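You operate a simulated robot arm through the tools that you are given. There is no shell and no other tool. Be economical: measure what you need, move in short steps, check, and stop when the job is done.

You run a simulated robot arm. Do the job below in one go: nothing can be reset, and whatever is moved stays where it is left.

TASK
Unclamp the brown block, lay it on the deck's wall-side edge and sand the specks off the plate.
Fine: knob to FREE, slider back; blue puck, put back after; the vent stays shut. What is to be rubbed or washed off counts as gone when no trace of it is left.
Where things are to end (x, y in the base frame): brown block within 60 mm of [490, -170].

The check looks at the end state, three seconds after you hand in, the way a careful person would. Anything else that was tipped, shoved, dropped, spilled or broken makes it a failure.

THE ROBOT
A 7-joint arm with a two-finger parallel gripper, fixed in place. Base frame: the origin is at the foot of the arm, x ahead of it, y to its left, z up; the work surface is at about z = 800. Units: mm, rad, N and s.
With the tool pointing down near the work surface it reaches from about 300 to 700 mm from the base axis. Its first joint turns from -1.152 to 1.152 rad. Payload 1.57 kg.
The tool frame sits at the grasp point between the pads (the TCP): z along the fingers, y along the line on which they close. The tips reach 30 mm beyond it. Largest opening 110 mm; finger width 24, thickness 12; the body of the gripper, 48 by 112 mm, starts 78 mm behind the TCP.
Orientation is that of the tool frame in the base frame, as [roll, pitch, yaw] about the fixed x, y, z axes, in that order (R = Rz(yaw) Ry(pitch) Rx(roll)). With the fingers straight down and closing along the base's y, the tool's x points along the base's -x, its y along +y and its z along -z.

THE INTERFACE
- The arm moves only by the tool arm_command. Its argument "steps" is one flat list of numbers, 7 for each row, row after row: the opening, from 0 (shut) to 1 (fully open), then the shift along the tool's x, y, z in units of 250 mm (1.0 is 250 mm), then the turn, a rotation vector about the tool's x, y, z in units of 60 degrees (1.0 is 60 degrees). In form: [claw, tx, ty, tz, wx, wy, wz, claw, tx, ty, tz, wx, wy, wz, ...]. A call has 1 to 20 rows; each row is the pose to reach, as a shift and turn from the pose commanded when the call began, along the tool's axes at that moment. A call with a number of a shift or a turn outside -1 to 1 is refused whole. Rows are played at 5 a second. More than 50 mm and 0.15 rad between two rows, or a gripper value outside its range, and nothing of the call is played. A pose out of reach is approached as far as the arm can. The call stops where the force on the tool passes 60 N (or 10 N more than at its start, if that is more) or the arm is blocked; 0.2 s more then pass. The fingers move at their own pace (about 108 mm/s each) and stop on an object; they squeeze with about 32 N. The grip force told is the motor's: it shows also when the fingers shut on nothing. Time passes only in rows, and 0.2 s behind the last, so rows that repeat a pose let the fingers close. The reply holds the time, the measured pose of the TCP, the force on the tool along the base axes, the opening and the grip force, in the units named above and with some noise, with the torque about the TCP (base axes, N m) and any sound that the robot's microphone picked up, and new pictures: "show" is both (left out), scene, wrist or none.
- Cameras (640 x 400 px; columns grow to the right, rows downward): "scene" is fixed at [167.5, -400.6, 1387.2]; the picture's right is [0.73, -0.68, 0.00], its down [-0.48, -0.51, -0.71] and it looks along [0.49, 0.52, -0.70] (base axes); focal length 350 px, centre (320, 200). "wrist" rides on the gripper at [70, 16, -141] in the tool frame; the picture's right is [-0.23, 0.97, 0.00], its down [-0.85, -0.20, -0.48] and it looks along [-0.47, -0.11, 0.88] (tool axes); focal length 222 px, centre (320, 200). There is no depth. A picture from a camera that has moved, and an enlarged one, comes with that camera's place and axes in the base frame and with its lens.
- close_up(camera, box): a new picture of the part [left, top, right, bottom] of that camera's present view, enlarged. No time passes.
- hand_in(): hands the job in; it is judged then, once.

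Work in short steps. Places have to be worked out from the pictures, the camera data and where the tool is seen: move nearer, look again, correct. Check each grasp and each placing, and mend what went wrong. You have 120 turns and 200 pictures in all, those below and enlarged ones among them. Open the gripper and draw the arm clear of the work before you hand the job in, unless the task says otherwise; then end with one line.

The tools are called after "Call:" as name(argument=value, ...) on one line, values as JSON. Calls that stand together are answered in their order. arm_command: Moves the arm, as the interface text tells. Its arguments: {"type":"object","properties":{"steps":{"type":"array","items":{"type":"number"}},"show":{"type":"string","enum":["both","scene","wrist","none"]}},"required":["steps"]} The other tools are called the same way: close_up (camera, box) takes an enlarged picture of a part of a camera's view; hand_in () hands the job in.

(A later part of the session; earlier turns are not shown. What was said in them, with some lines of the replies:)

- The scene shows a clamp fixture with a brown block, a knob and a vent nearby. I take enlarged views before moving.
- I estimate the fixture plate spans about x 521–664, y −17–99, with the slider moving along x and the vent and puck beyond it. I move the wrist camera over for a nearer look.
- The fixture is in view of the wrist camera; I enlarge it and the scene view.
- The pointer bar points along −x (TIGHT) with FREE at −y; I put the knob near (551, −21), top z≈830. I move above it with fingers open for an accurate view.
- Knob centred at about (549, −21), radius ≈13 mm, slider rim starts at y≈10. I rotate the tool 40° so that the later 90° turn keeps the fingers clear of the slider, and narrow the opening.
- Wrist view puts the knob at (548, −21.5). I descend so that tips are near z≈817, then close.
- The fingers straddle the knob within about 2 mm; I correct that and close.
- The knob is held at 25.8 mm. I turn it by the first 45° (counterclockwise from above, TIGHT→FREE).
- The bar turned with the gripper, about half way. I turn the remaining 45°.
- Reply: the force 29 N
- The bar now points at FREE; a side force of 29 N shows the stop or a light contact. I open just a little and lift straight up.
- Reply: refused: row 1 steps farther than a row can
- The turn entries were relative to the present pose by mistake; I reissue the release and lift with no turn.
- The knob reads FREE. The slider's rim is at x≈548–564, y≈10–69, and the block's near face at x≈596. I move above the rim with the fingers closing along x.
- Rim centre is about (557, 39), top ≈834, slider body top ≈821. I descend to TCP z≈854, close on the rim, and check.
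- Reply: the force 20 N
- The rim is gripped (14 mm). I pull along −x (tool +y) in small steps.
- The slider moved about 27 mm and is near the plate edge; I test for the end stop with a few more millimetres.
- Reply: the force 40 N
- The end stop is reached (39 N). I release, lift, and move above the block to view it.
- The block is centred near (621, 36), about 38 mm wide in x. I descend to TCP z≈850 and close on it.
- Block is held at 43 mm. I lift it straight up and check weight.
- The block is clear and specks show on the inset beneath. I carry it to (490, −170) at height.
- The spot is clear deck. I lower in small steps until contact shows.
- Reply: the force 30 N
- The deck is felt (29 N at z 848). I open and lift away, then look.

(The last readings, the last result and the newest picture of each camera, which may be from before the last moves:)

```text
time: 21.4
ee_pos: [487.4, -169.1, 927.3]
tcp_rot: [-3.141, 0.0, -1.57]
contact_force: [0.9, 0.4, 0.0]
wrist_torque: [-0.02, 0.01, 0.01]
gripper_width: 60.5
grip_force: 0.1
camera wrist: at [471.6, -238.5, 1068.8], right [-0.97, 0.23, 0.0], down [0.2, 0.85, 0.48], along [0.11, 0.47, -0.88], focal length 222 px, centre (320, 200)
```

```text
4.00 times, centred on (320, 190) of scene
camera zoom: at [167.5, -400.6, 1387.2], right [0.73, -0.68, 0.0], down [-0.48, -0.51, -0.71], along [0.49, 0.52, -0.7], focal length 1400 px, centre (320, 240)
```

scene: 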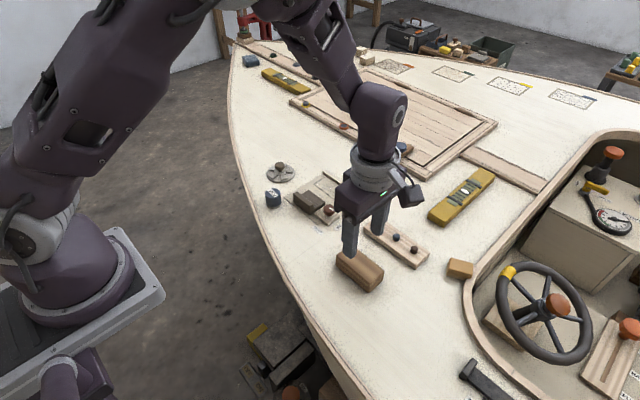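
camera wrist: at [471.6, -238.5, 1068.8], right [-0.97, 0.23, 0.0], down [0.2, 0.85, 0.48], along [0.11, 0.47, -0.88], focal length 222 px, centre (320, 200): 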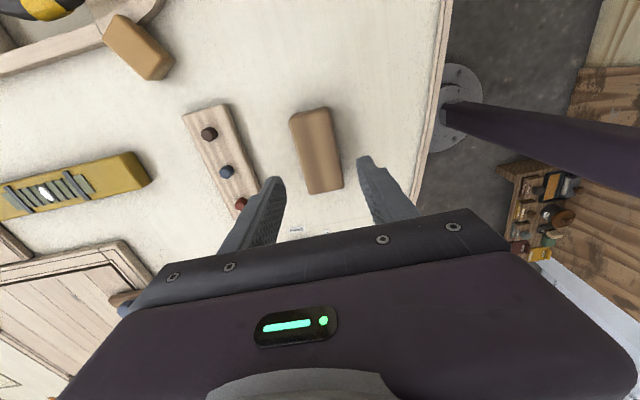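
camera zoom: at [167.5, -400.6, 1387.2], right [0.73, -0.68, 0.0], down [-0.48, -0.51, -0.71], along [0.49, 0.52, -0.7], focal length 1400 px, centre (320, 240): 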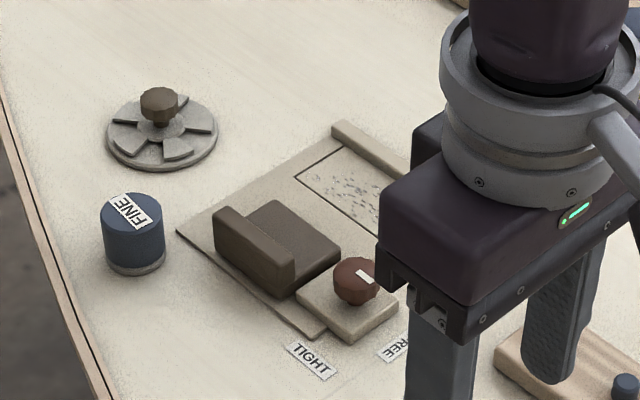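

Block rests at about (488, −169). Next the puck, which I put at about (489, 98), ~37 mm wide; I move toward it.

Call:
arm_command(steps=[0.6, -0.16, 0, 0, 0, 0, 0, 0.6, -0.32, 0, 0, 0, 0, 0, 0.6, -0.48, 0, 0, 0, 0, 0, 0.6, -0.64, 0, 0, 0, 0, 0, 0.7, -0.8, 0, 0, 0, 0, 0, 0.7, -0.98, 0, 0, 0, 0, 0], show="none")

Call:
arm_command(steps=[0.7, -0.08, 0, 0.0, 0, 0, 0], show="both")

Call:
close_up(camera="wrist", box=[220, 60, 460, 240])

Call:
close_up(camera="scene", box=[240, 140, 400, 240])

```text
time: 22.8
ee_pos: [487.8, 78.2, 926.0]
tcp_rot: [3.14, -0.001, -1.571]
contact_force: [-0.4, 0.0, 0.5]
wrist_torque: [0.0, -0.01, -0.05]
gripper_width: 76.9
grip_force: 0.1
```

```text
time: 23.2
ee_pos: [489.0, 96.3, 926.7]
tcp_rot: [3.141, 0.0, -1.57]
contact_force: [0.2, 0.1, 0.5]
wrist_torque: [0.03, 0.01, -0.02]
gripper_width: 77.0
grip_force: 0.1
camera wrist: at [473.8, 28.0, 1067.9], right [-0.97, 0.23, 0.0], down [0.2, 0.86, 0.48], along [0.11, 0.47, -0.88], focal length 222 px, centre (320, 200)
```

scene: 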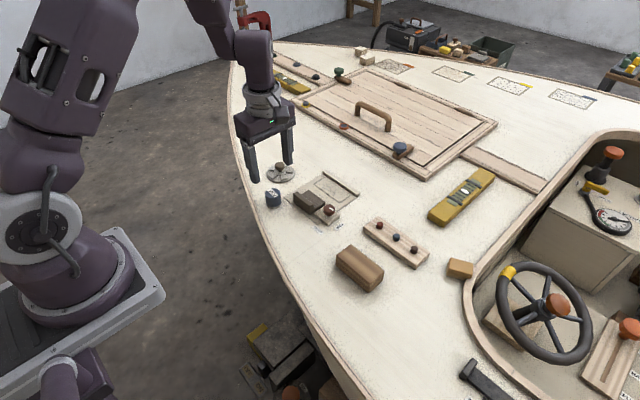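
wrist: 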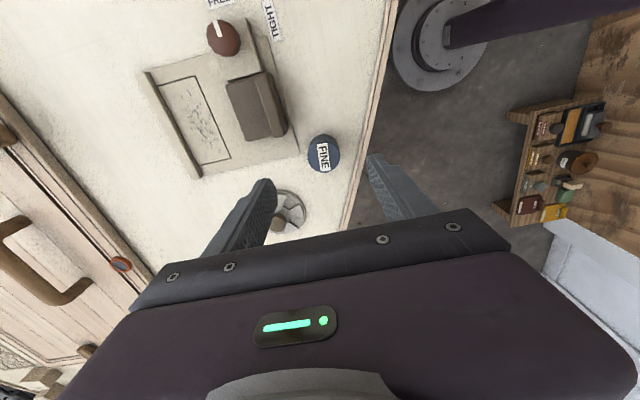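

```text
2.22 times, centred on (340, 150) of wrist
camera zoom: at [473.8, 28.0, 1067.9], right [-0.97, 0.23, 0.0], down [0.2, 0.86, 0.48], along [0.11, 0.47, -0.88], focal length 494 px, centre (276, 311)
```

zoom: 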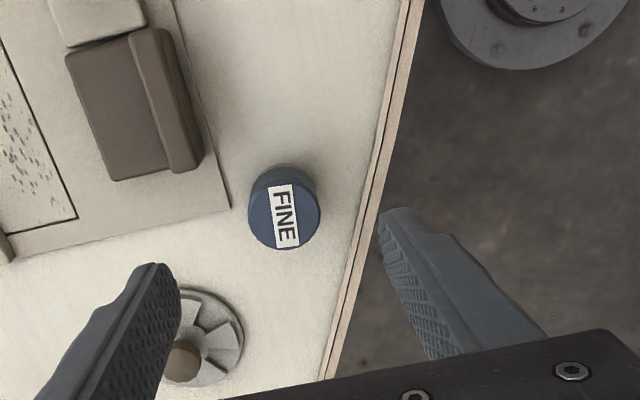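

```text
4.00 times, centred on (320, 190) of scene
camera zoom: at [167.5, -400.6, 1387.2], right [0.73, -0.68, 0.0], down [-0.48, -0.51, -0.71], along [0.49, 0.52, -0.7], focal length 1400 px, centre (320, 240)
```

zoom: 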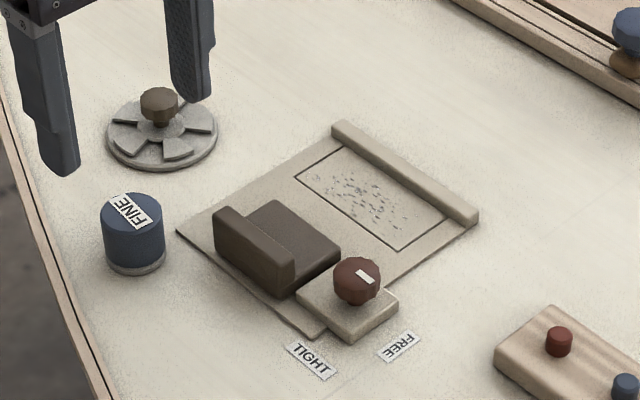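

The puck is at about (487, 99), 35 mm wide, top ≈838. I descend to TCP z≈848 and close.

Call:
arm_command(steps=[0.55, -0.011, 0.008, 0.1, 0, 0, 0, 0.5, -0.011, 0.008, 0.22, 0, 0, 0, 0.5, -0.011, 0.008, 0.315, 0, 0, 0, 0.5, -0.011, 0.008, 0.315, 0, 0, 0], show="none")

Call:
close_up(camera="wrist", box=[220, 60, 460, 240])

Call:
close_up(camera="scene", box=[220, 140, 340, 240])

```text
time: 24.2
ee_pos: [487.5, 99.1, 846.6]
tcp_rot: [-3.141, -0.001, -1.571]
contact_force: [-0.5, 0.4, 0.3]
wrist_torque: [0.03, -0.05, -0.01]
gripper_width: 55.0
grip_force: 0.0
```

```text
2.22 times, centred on (340, 150) of wrist
camera zoom: at [471.3, 29.3, 988.2], right [-0.97, 0.23, 0.0], down [0.2, 0.86, 0.48], along [0.11, 0.47, -0.88], focal length 494 px, centre (276, 311)
```

zoom: 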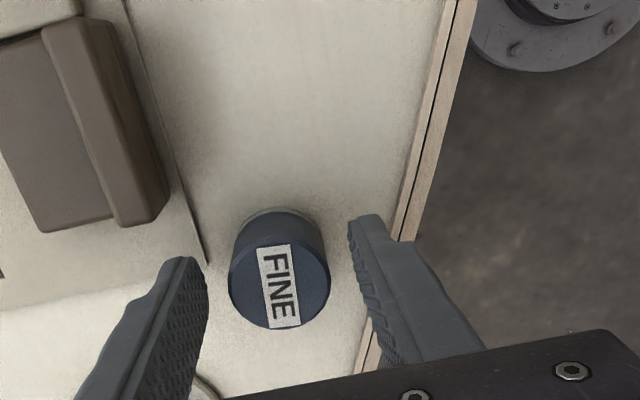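

```text
4.00 times, centred on (280, 190) of scene
camera zoom: at [167.5, -400.6, 1387.2], right [0.73, -0.68, 0.0], down [-0.48, -0.51, -0.71], along [0.49, 0.52, -0.7], focal length 1400 px, centre (480, 240)
```

zoom: 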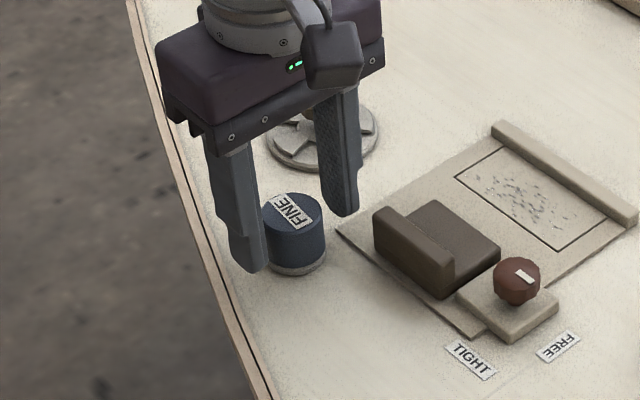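

Well centred at (486.5, 99). I close on the puck.

Call:
arm_command(steps=[0.15, 0, 0.003, 0, 0, 0, 0, 0.15, 0, 0.003, 0, 0, 0, 0, 0.15, 0, 0.003, 0, 0, 0, 0], show="none")

Call:
arm_command(steps=[0.15, 0, 0, -0.06, 0, 0, 0, 0.15, 0, 0, -0.18, 0, 0, 0, 0.15, 0, 0, -0.28, 0, 0, 0], show="both")

Call:
close_up(camera="scene", box=[280, 160, 370, 230])

```text
time: 25.0
ee_pos: [485.6, 98.2, 846.4]
tcp_rot: [-3.141, 0.0, -1.57]
contact_force: [-0.7, 0.4, 2.9]
wrist_torque: [0.04, 0.12, 0.03]
gripper_width: 34.2
grip_force: 32.7
```

```text
time: 25.8
ee_pos: [486.5, 98.6, 918.8]
tcp_rot: [-3.141, 0.001, -1.57]
contact_force: [-1.4, -1.2, -0.4]
wrist_torque: [0.02, 0.01, -0.03]
gripper_width: 34.1
grip_force: 32.1
camera wrist: at [470.9, 29.7, 1059.4], right [-0.97, 0.23, 0.0], down [0.2, 0.86, 0.48], along [0.11, 0.47, -0.88], focal length 222 px, centre (320, 200)
```

scene: 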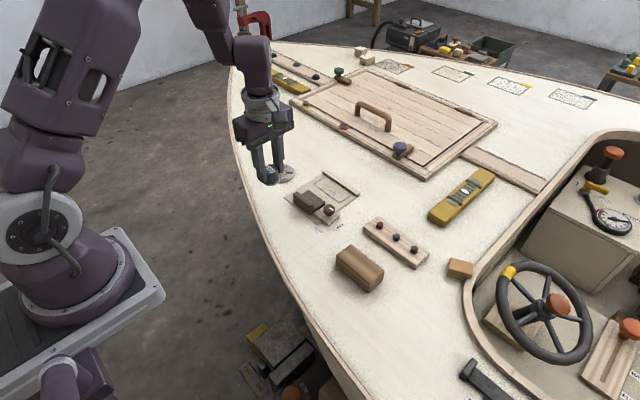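
wrist: 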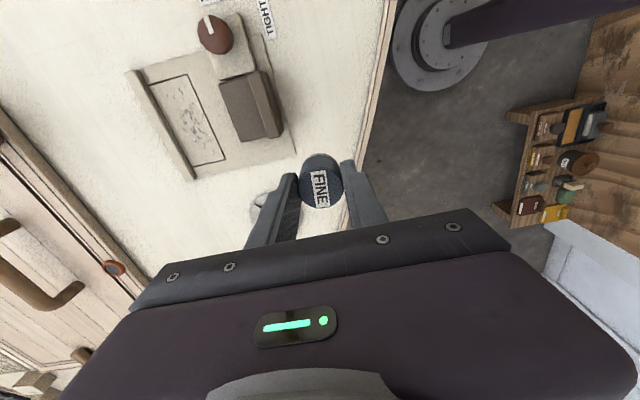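

```text
5.71 times, centred on (325, 195) of scene
camera zoom: at [167.6, -400.6, 1387.2], right [0.73, -0.68, 0.0], down [-0.48, -0.51, -0.71], along [0.49, 0.52, -0.7], focal length 2000 px, centre (291, 229)
```

zoom: 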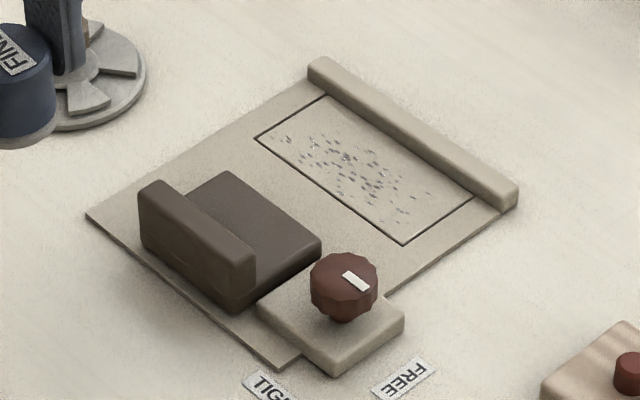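

Puck is held. The inset is x 604–645, y −5…84, specks at about x 608–640, y 5…80. I carry the puck above its centre and descend to just above.

Call:
arm_command(steps=[0.15, 0.06, -0.14, 0, 0, 0, 0, 0.15, 0.12, -0.28, 0, 0, 0, 0, 0.15, 0.18, -0.42, 0, 0, 0, 0, 0.15, 0.236, -0.542, 0, 0, 0, 0, 0.15, 0.236, -0.542, 0.12, 0, 0, 0, 0.15, 0.236, -0.542, 0.24, 0, 0, 0], show="none")

Call:
close_up(camera="scene", box=[265, 130, 385, 240])

Call:
close_up(camera="wrist", box=[200, 60, 440, 240])

```text
time: 27.2
ee_pos: [622.9, 40.2, 857.8]
tcp_rot: [3.141, 0.0, -1.57]
contact_force: [0.0, 0.6, -1.1]
wrist_torque: [-0.01, -0.01, 0.01]
gripper_width: 34.3
grip_force: 32.4
```

```text
3.64 times, centred on (325, 185) of scene
camera zoom: at [167.6, -400.6, 1387.2], right [0.73, -0.68, 0.0], down [-0.48, -0.51, -0.71], along [0.49, 0.52, -0.7], focal length 1272 px, centre (302, 254)
```

zoom: 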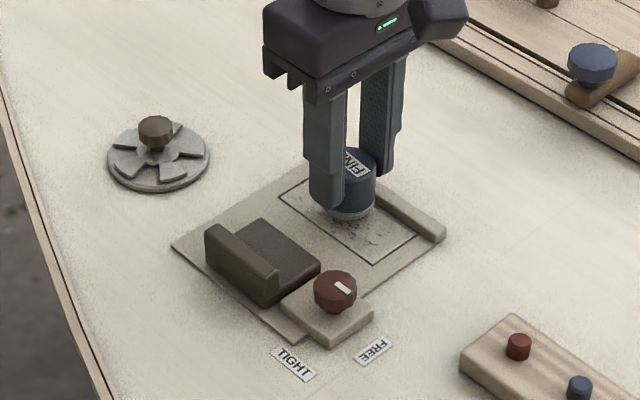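

```text
2.22 times, centred on (320, 150) of wrist
camera zoom: at [608.0, -28.8, 998.9], right [-0.97, 0.23, 0.0], down [0.2, 0.86, 0.48], along [0.11, 0.47, -0.88], focal length 494 px, centre (320, 311)
```

zoom: 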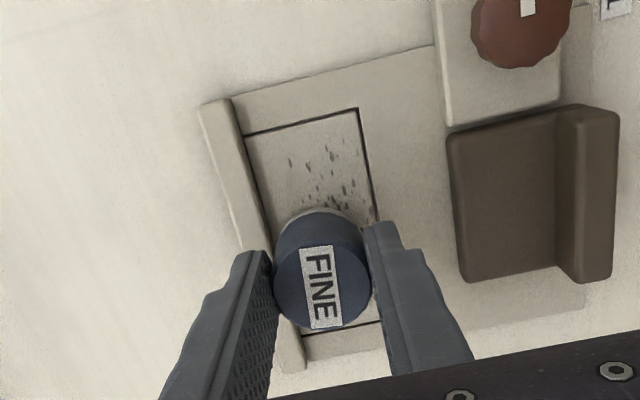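

Positioned over the middle of the specks, clear of lip and slider. I lower 2 mm at a time to find the contact.

Call:
arm_command(steps=[0.15, 0, 0, 0.012, 0, 0, 0, 0.15, 0, 0, 0.02, 0, 0, 0, 0.15, 0, 0, 0.026, 0, 0, 0, 0.15, 0, 0, 0.026, 0, 0, 0], show="none")

```text
time: 28.2
ee_pos: [621.1, 41.0, 849.4]
tcp_rot: [-3.141, 0.0, -1.571]
contact_force: [-0.2, -0.4, -0.5]
wrist_torque: [-0.01, -0.02, 0.03]
gripper_width: 34.2
grip_force: 32.3
```

No contact yet; continue lowering.

Call:
arm_command(steps=[0.15, 0, 0, 0.006, 0, 0, 0, 0.15, 0, 0, 0.012, 0, 0, 0, 0.15, 0, 0, 0.012, 0, 0, 0], show="none")

```text
time: 29.0
ee_pos: [621.2, 40.3, 848.9]
tcp_rot: [-3.14, 0.001, -1.57]
contact_force: [-7.1, 1.5, 28.2]
wrist_torque: [0.18, 0.47, 0.11]
gripper_width: 34.2
grip_force: 32.4
```

Contact gives 28 N; I ease off slightly and sand a first stroke along y at x≈622.

Call:
arm_command(steps=[0.15, 0, 0, -0.003, 0, 0, 0, 0.15, 0.05, 0, -0.003, 0, 0, 0, 0.15, 0.1, 0, -0.003, 0, 0, 0, 0.15, 0.14, 0, -0.003, 0, 0, 0, 0.15, 0.09, 0, -0.003, 0, 0, 0, 0.15, 0.04, 0, -0.003, 0, 0, 0, 0.15, 0, 0, -0.003, 0, 0, 0], show="none")

Call:
close_up(camera="wrist", box=[200, 60, 440, 240])

```text
time: 30.6
ee_pos: [621.9, 41.0, 848.7]
tcp_rot: [3.141, 0.0, -1.57]
contact_force: [-0.4, -3.2, 7.8]
wrist_torque: [-0.11, 0.1, -0.02]
gripper_width: 34.1
grip_force: 32.4
```

```text
2.22 times, centred on (320, 150) of wrist
camera zoom: at [606.3, -28.3, 989.7], right [-0.97, 0.23, 0.0], down [0.2, 0.86, 0.48], along [0.11, 0.47, -0.88], focal length 494 px, centre (320, 311)
```

zoom: 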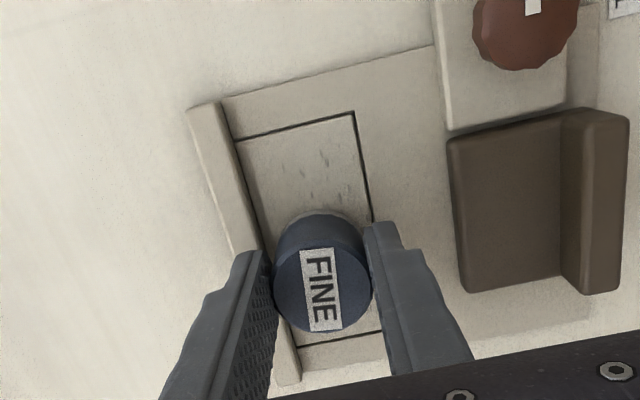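

The specks are fading. Now full passes at x≈622, 614 and 629 over the whole length.

Call:
arm_command(steps=[0.15, -0.05, 0, 0, 0, 0, 0, 0.15, -0.1, 0, 0, 0, 0, 0, 0.15, -0.15, 0, 0, 0, 0, 0, 0.15, -0.15, 0.03, 0, 0, 0, 0, 0.15, -0.09, 0.03, 0, 0, 0, 0, 0.15, -0.03, 0.03, 0, 0, 0, 0, 0.15, 0.03, 0.03, 0, 0, 0, 0, 0.15, 0.09, 0.03, 0, 0, 0, 0, 0.15, 0.15, 0.03, 0, 0, 0, 0, 0.15, 0.15, 0, 0, 0, 0, 0, 0.15, 0.15, -0.028, 0, 0, 0, 0, 0.15, 0.09, -0.028, 0, 0, 0, 0, 0.15, 0.03, -0.028, 0, 0, 0, 0, 0.15, -0.03, -0.028, 0, 0, 0, 0, 0.15, -0.09, -0.028, 0, 0, 0, 0, 0.15, -0.15, -0.028, 0, 0, 0, 0, 0.15, -0.15, 0, 0, 0, 0, 0, 0.15, -0.1, 0, 0, 0, 0, 0, 0.15, -0.05, 0, 0, 0, 0, 0, 0.15, 0, 0, 0, 0, 0, 0], show="none")

Call:
close_up(camera="wrist", box=[200, 60, 440, 240])

```text
time: 34.8
ee_pos: [622.8, 39.9, 849.1]
tcp_rot: [-3.141, 0.0, -1.571]
contact_force: [0.6, 0.1, 0.1]
wrist_torque: [0.0, 0.0, 0.0]
gripper_width: 33.9
grip_force: 31.9
```

```text
2.22 times, centred on (320, 150) of wrist
camera zoom: at [607.3, -29.0, 990.3], right [-0.97, 0.23, 0.0], down [0.2, 0.86, 0.48], along [0.11, 0.47, -0.88], focal length 494 px, centre (320, 311)
```

zoom: 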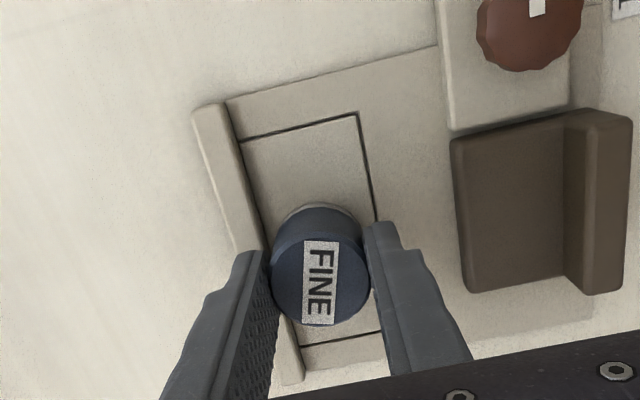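

The visible half looks clean, but contact has dropped to zero (puck slid slightly up in the grip). I repeat the passes 1.5 mm lower to make sure, especially the far half.

Call:
arm_command(steps=[0.15, 0, 0, 0.006, 0, 0, 0, 0.15, -0.05, 0, 0.006, 0, 0, 0, 0.15, -0.1, 0, 0.006, 0, 0, 0, 0.15, -0.16, 0, 0.006, 0, 0, 0, 0.15, -0.16, 0.03, 0.006, 0, 0, 0, 0.15, -0.1, 0.03, 0.006, 0, 0, 0, 0.15, -0.04, 0.03, 0.006, 0, 0, 0, 0.15, 0.03, 0.03, 0.006, 0, 0, 0, 0.15, 0.09, 0.03, 0.006, 0, 0, 0, 0.15, 0.15, 0.03, 0.006, 0, 0, 0, 0.15, 0.15, 0, 0.006, 0, 0, 0, 0.15, 0.15, -0.028, 0.006, 0, 0, 0, 0.15, 0.09, -0.028, 0.006, 0, 0, 0, 0.15, 0.03, -0.028, 0.006, 0, 0, 0, 0.15, -0.04, -0.028, 0.006, 0, 0, 0, 0.15, -0.1, -0.028, 0.006, 0, 0, 0, 0.15, -0.16, -0.028, 0.006, 0, 0, 0, 0.15, -0.16, 0, 0.006, 0, 0, 0, 0.15, -0.1, 0, 0.006, 0, 0, 0, 0.15, -0.05, 0, 0.006, 0, 0, 0], show="none")

Call:
arm_command(steps=[0.15, 0, 0, -0.1, 0, 0, 0, 0.15, 0, 0, -0.28, 0, 0, 0, 0.15, 0.02, 0.18, -0.28, 0, 0, 0, 0.15, 0.02, 0.36, -0.28, 0, 0, 0], show="both")

Call:
close_up(camera="wrist", box=[140, 40, 340, 220])

Call:
close_up(camera="scene", box=[290, 160, 370, 220])

```text
time: 39.0
ee_pos: [621.3, 51.9, 846.2]
tcp_rot: [-3.14, -0.001, -1.57]
contact_force: [-0.5, -0.3, -0.7]
wrist_torque: [0.01, -0.02, -0.01]
gripper_width: 33.5
grip_force: 32.3
```

```text
time: 40.0
ee_pos: [529.6, 49.7, 916.5]
tcp_rot: [-3.141, 0.0, -1.572]
contact_force: [-0.7, -0.1, -0.8]
wrist_torque: [0.01, 0.01, -0.02]
gripper_width: 33.6
grip_force: 32.0
camera wrist: at [514.7, -19.8, 1058.8], right [-0.97, 0.23, 0.0], down [0.2, 0.85, 0.48], along [0.11, 0.47, -0.88], focal length 222 px, centre (320, 200)
```

scene: 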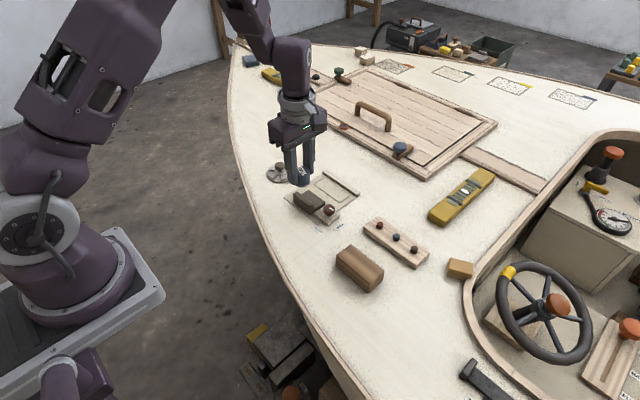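
wrist: 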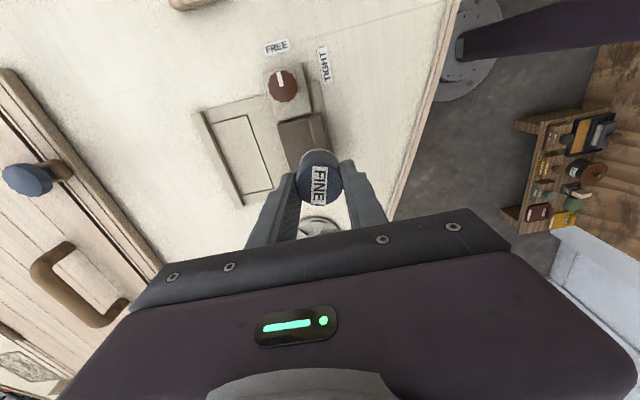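

```text
2.22 times, centred on (240, 130) of wrist
camera zoom: at [514.7, -19.8, 1058.8], right [-0.97, 0.23, 0.0], down [0.2, 0.85, 0.48], along [0.11, 0.47, -0.88], focal length 494 px, centre (498, 356)
```

zoom: 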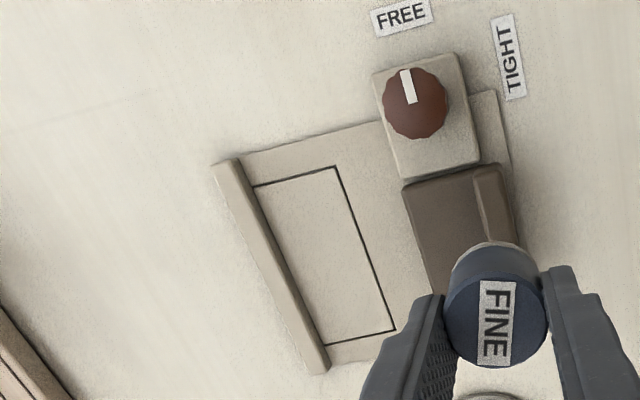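

```text
6.67 times, centred on (330, 190) of scene
camera zoom: at [167.6, -400.6, 1387.2], right [0.73, -0.68, 0.0], down [-0.48, -0.51, -0.71], along [0.49, 0.52, -0.7], focal length 2333 px, centre (253, 267)
```

zoom: 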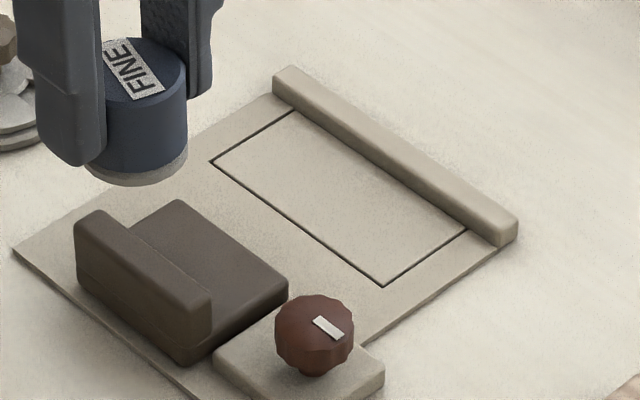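

The inset looks clean in both views. I carry the puck back over its original spot and descend to near the deck.

Call:
arm_command(steps=[0.15, -0.1, 0.09, 0, 0, 0, 0, 0.15, -0.206, 0.182, 0, 0, 0, 0, 0.15, -0.206, 0.182, 0.13, 0, 0, 0, 0.15, -0.206, 0.182, 0.24, 0, 0, 0, 0.15, -0.206, 0.182, 0.27, 0, 0, 0, 0.15, -0.206, 0.182, 0.279, 0, 0, 0], show="none")

Call:
close_up(camera="scene", box=[220, 140, 340, 240])

```text
time: 41.4
ee_pos: [486.7, 99.4, 844.8]
tcp_rot: [3.141, 0.0, -1.57]
contact_force: [0.4, -0.4, -0.9]
wrist_torque: [-0.02, 0.02, 0.0]
gripper_width: 33.4
grip_force: 31.5
```

```text
4.00 times, centred on (280, 190) of scene
camera zoom: at [167.6, -400.6, 1387.2], right [0.73, -0.68, 0.0], down [-0.48, -0.51, -0.71], along [0.49, 0.52, -0.7], focal length 1400 px, centre (480, 240)
```

zoom: 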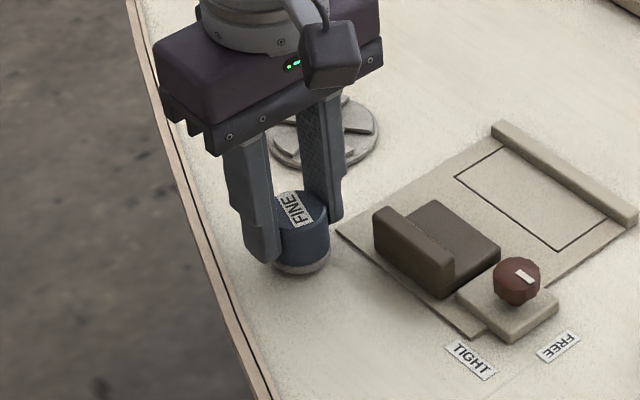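

No contact yet; I lower gently until the deck is felt.

Call:
arm_command(steps=[0.15, 0, 0, 0.004, 0, 0, 0, 0.15, 0, 0, 0.008, 0, 0, 0, 0.15, 0, 0, 0.008, 0, 0, 0], show="none")

```text
time: 42.2
ee_pos: [486.6, 99.0, 844.5]
tcp_rot: [-3.141, -0.001, -1.571]
contact_force: [-0.1, -1.2, -1.1]
wrist_torque: [0.0, 0.0, 0.02]
gripper_width: 33.6
grip_force: 32.4
```

Still free; another 2 mm in small steps.

Call:
arm_command(steps=[0.15, 0, 0, 0.004, 0, 0, 0, 0.15, 0, 0, 0.008, 0, 0, 0, 0.15, 0, 0, 0.008, 0, 0, 0], show="none")

```text
time: 43.0
ee_pos: [486.2, 100.4, 841.5]
tcp_rot: [-3.14, 0.0, -1.571]
contact_force: [-1.1, 1.1, 12.9]
wrist_torque: [0.25, 0.02, -0.01]
gripper_width: 33.7
grip_force: 31.8
```

Contact (13 N). I open and lift clear.

Call:
arm_command(steps=[0.5, 0, 0, 0, 0, 0, 0, 0.5, 0, 0, 0, 0, 0, 0, 0.5, 0, 0, -0.12, 0, 0, 0, 0.5, 0, 0, -0.3, 0, 0, 0, 0.5, 0, 0, -0.48, 0, 0, 0, 0.5, 0.15, 0, -0.6, 0, 0, 0, 0.5, 0.3, 0, -0.6, 0, 0, 0], show="both")

Call:
close_up(camera="scene", box=[240, 140, 400, 240])

Call:
close_up(camera="scene", box=[310, 165, 365, 210])

```text
time: 44.6
ee_pos: [483.4, 25.9, 994.1]
tcp_rot: [-3.139, 0.003, -1.572]
contact_force: [0.0, -0.7, 0.2]
wrist_torque: [-0.02, -0.02, -0.02]
gripper_width: 55.0
grip_force: 0.1
camera wrist: at [468.8, -43.5, 1136.0], right [-0.97, 0.23, 0.0], down [0.2, 0.86, 0.48], along [0.11, 0.47, -0.88], focal length 222 px, centre (320, 200)
```

scene: 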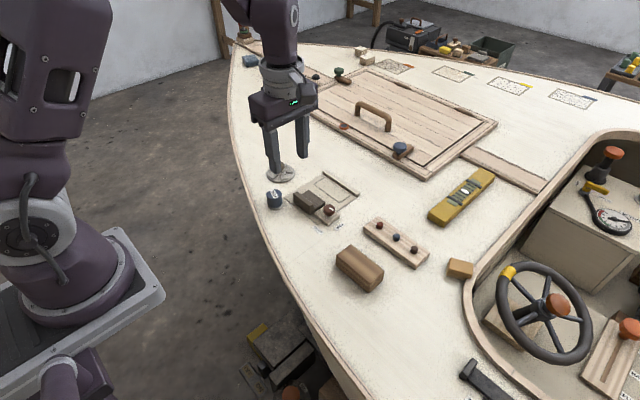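
wrist: 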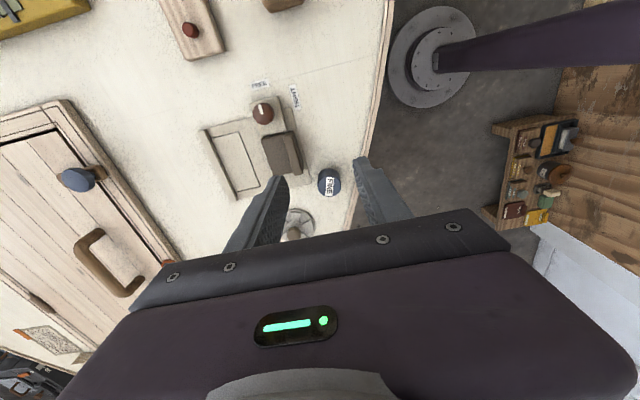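

```text
4.00 times, centred on (320, 190) of scene
camera zoom: at [167.6, -400.5, 1387.2], right [0.73, -0.68, 0.0], down [-0.48, -0.51, -0.71], along [0.49, 0.52, -0.7], focal length 1400 px, centre (320, 240)
```

zoom: 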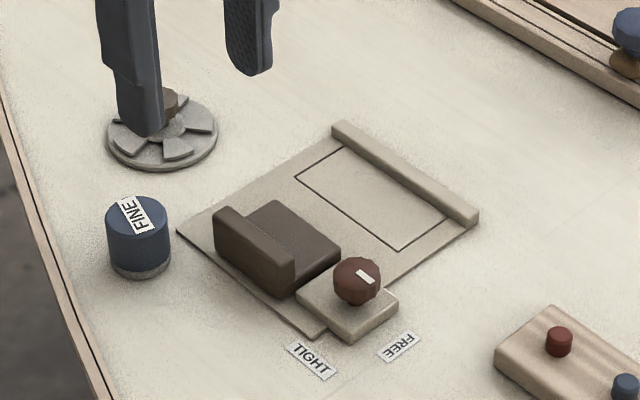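

```text
8.89 times, centred on (338, 188) of scene
camera zoom: at [167.6, -400.5, 1387.2], right [0.73, -0.68, 0.0], down [-0.48, -0.51, -0.71], along [0.49, 0.52, -0.7], focal length 3110 px, centre (164, 311)
```

zoom: 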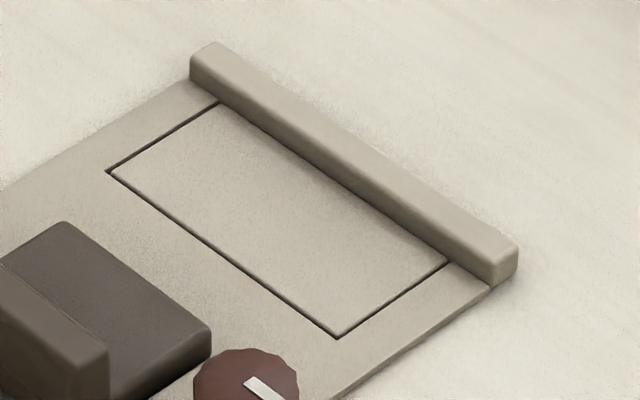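

All checks fine: knob at FREE, slider back, block upright at about (488, −169), inset clean, puck standing within ~4 mm of its old place, vent untouched. The gripper is open and the arm is about 150 mm above the work, so I hand in.

Call:
hand_in()

```text
The job is handed in.
```

The job is handed in: the brown block is unclamped and set down at about (488, −169). The plate shows no specks in the last pictures. The knob is on FREE with the slider back, the blue puck is within about 4 mm of where it stood, and the vent was not touched.
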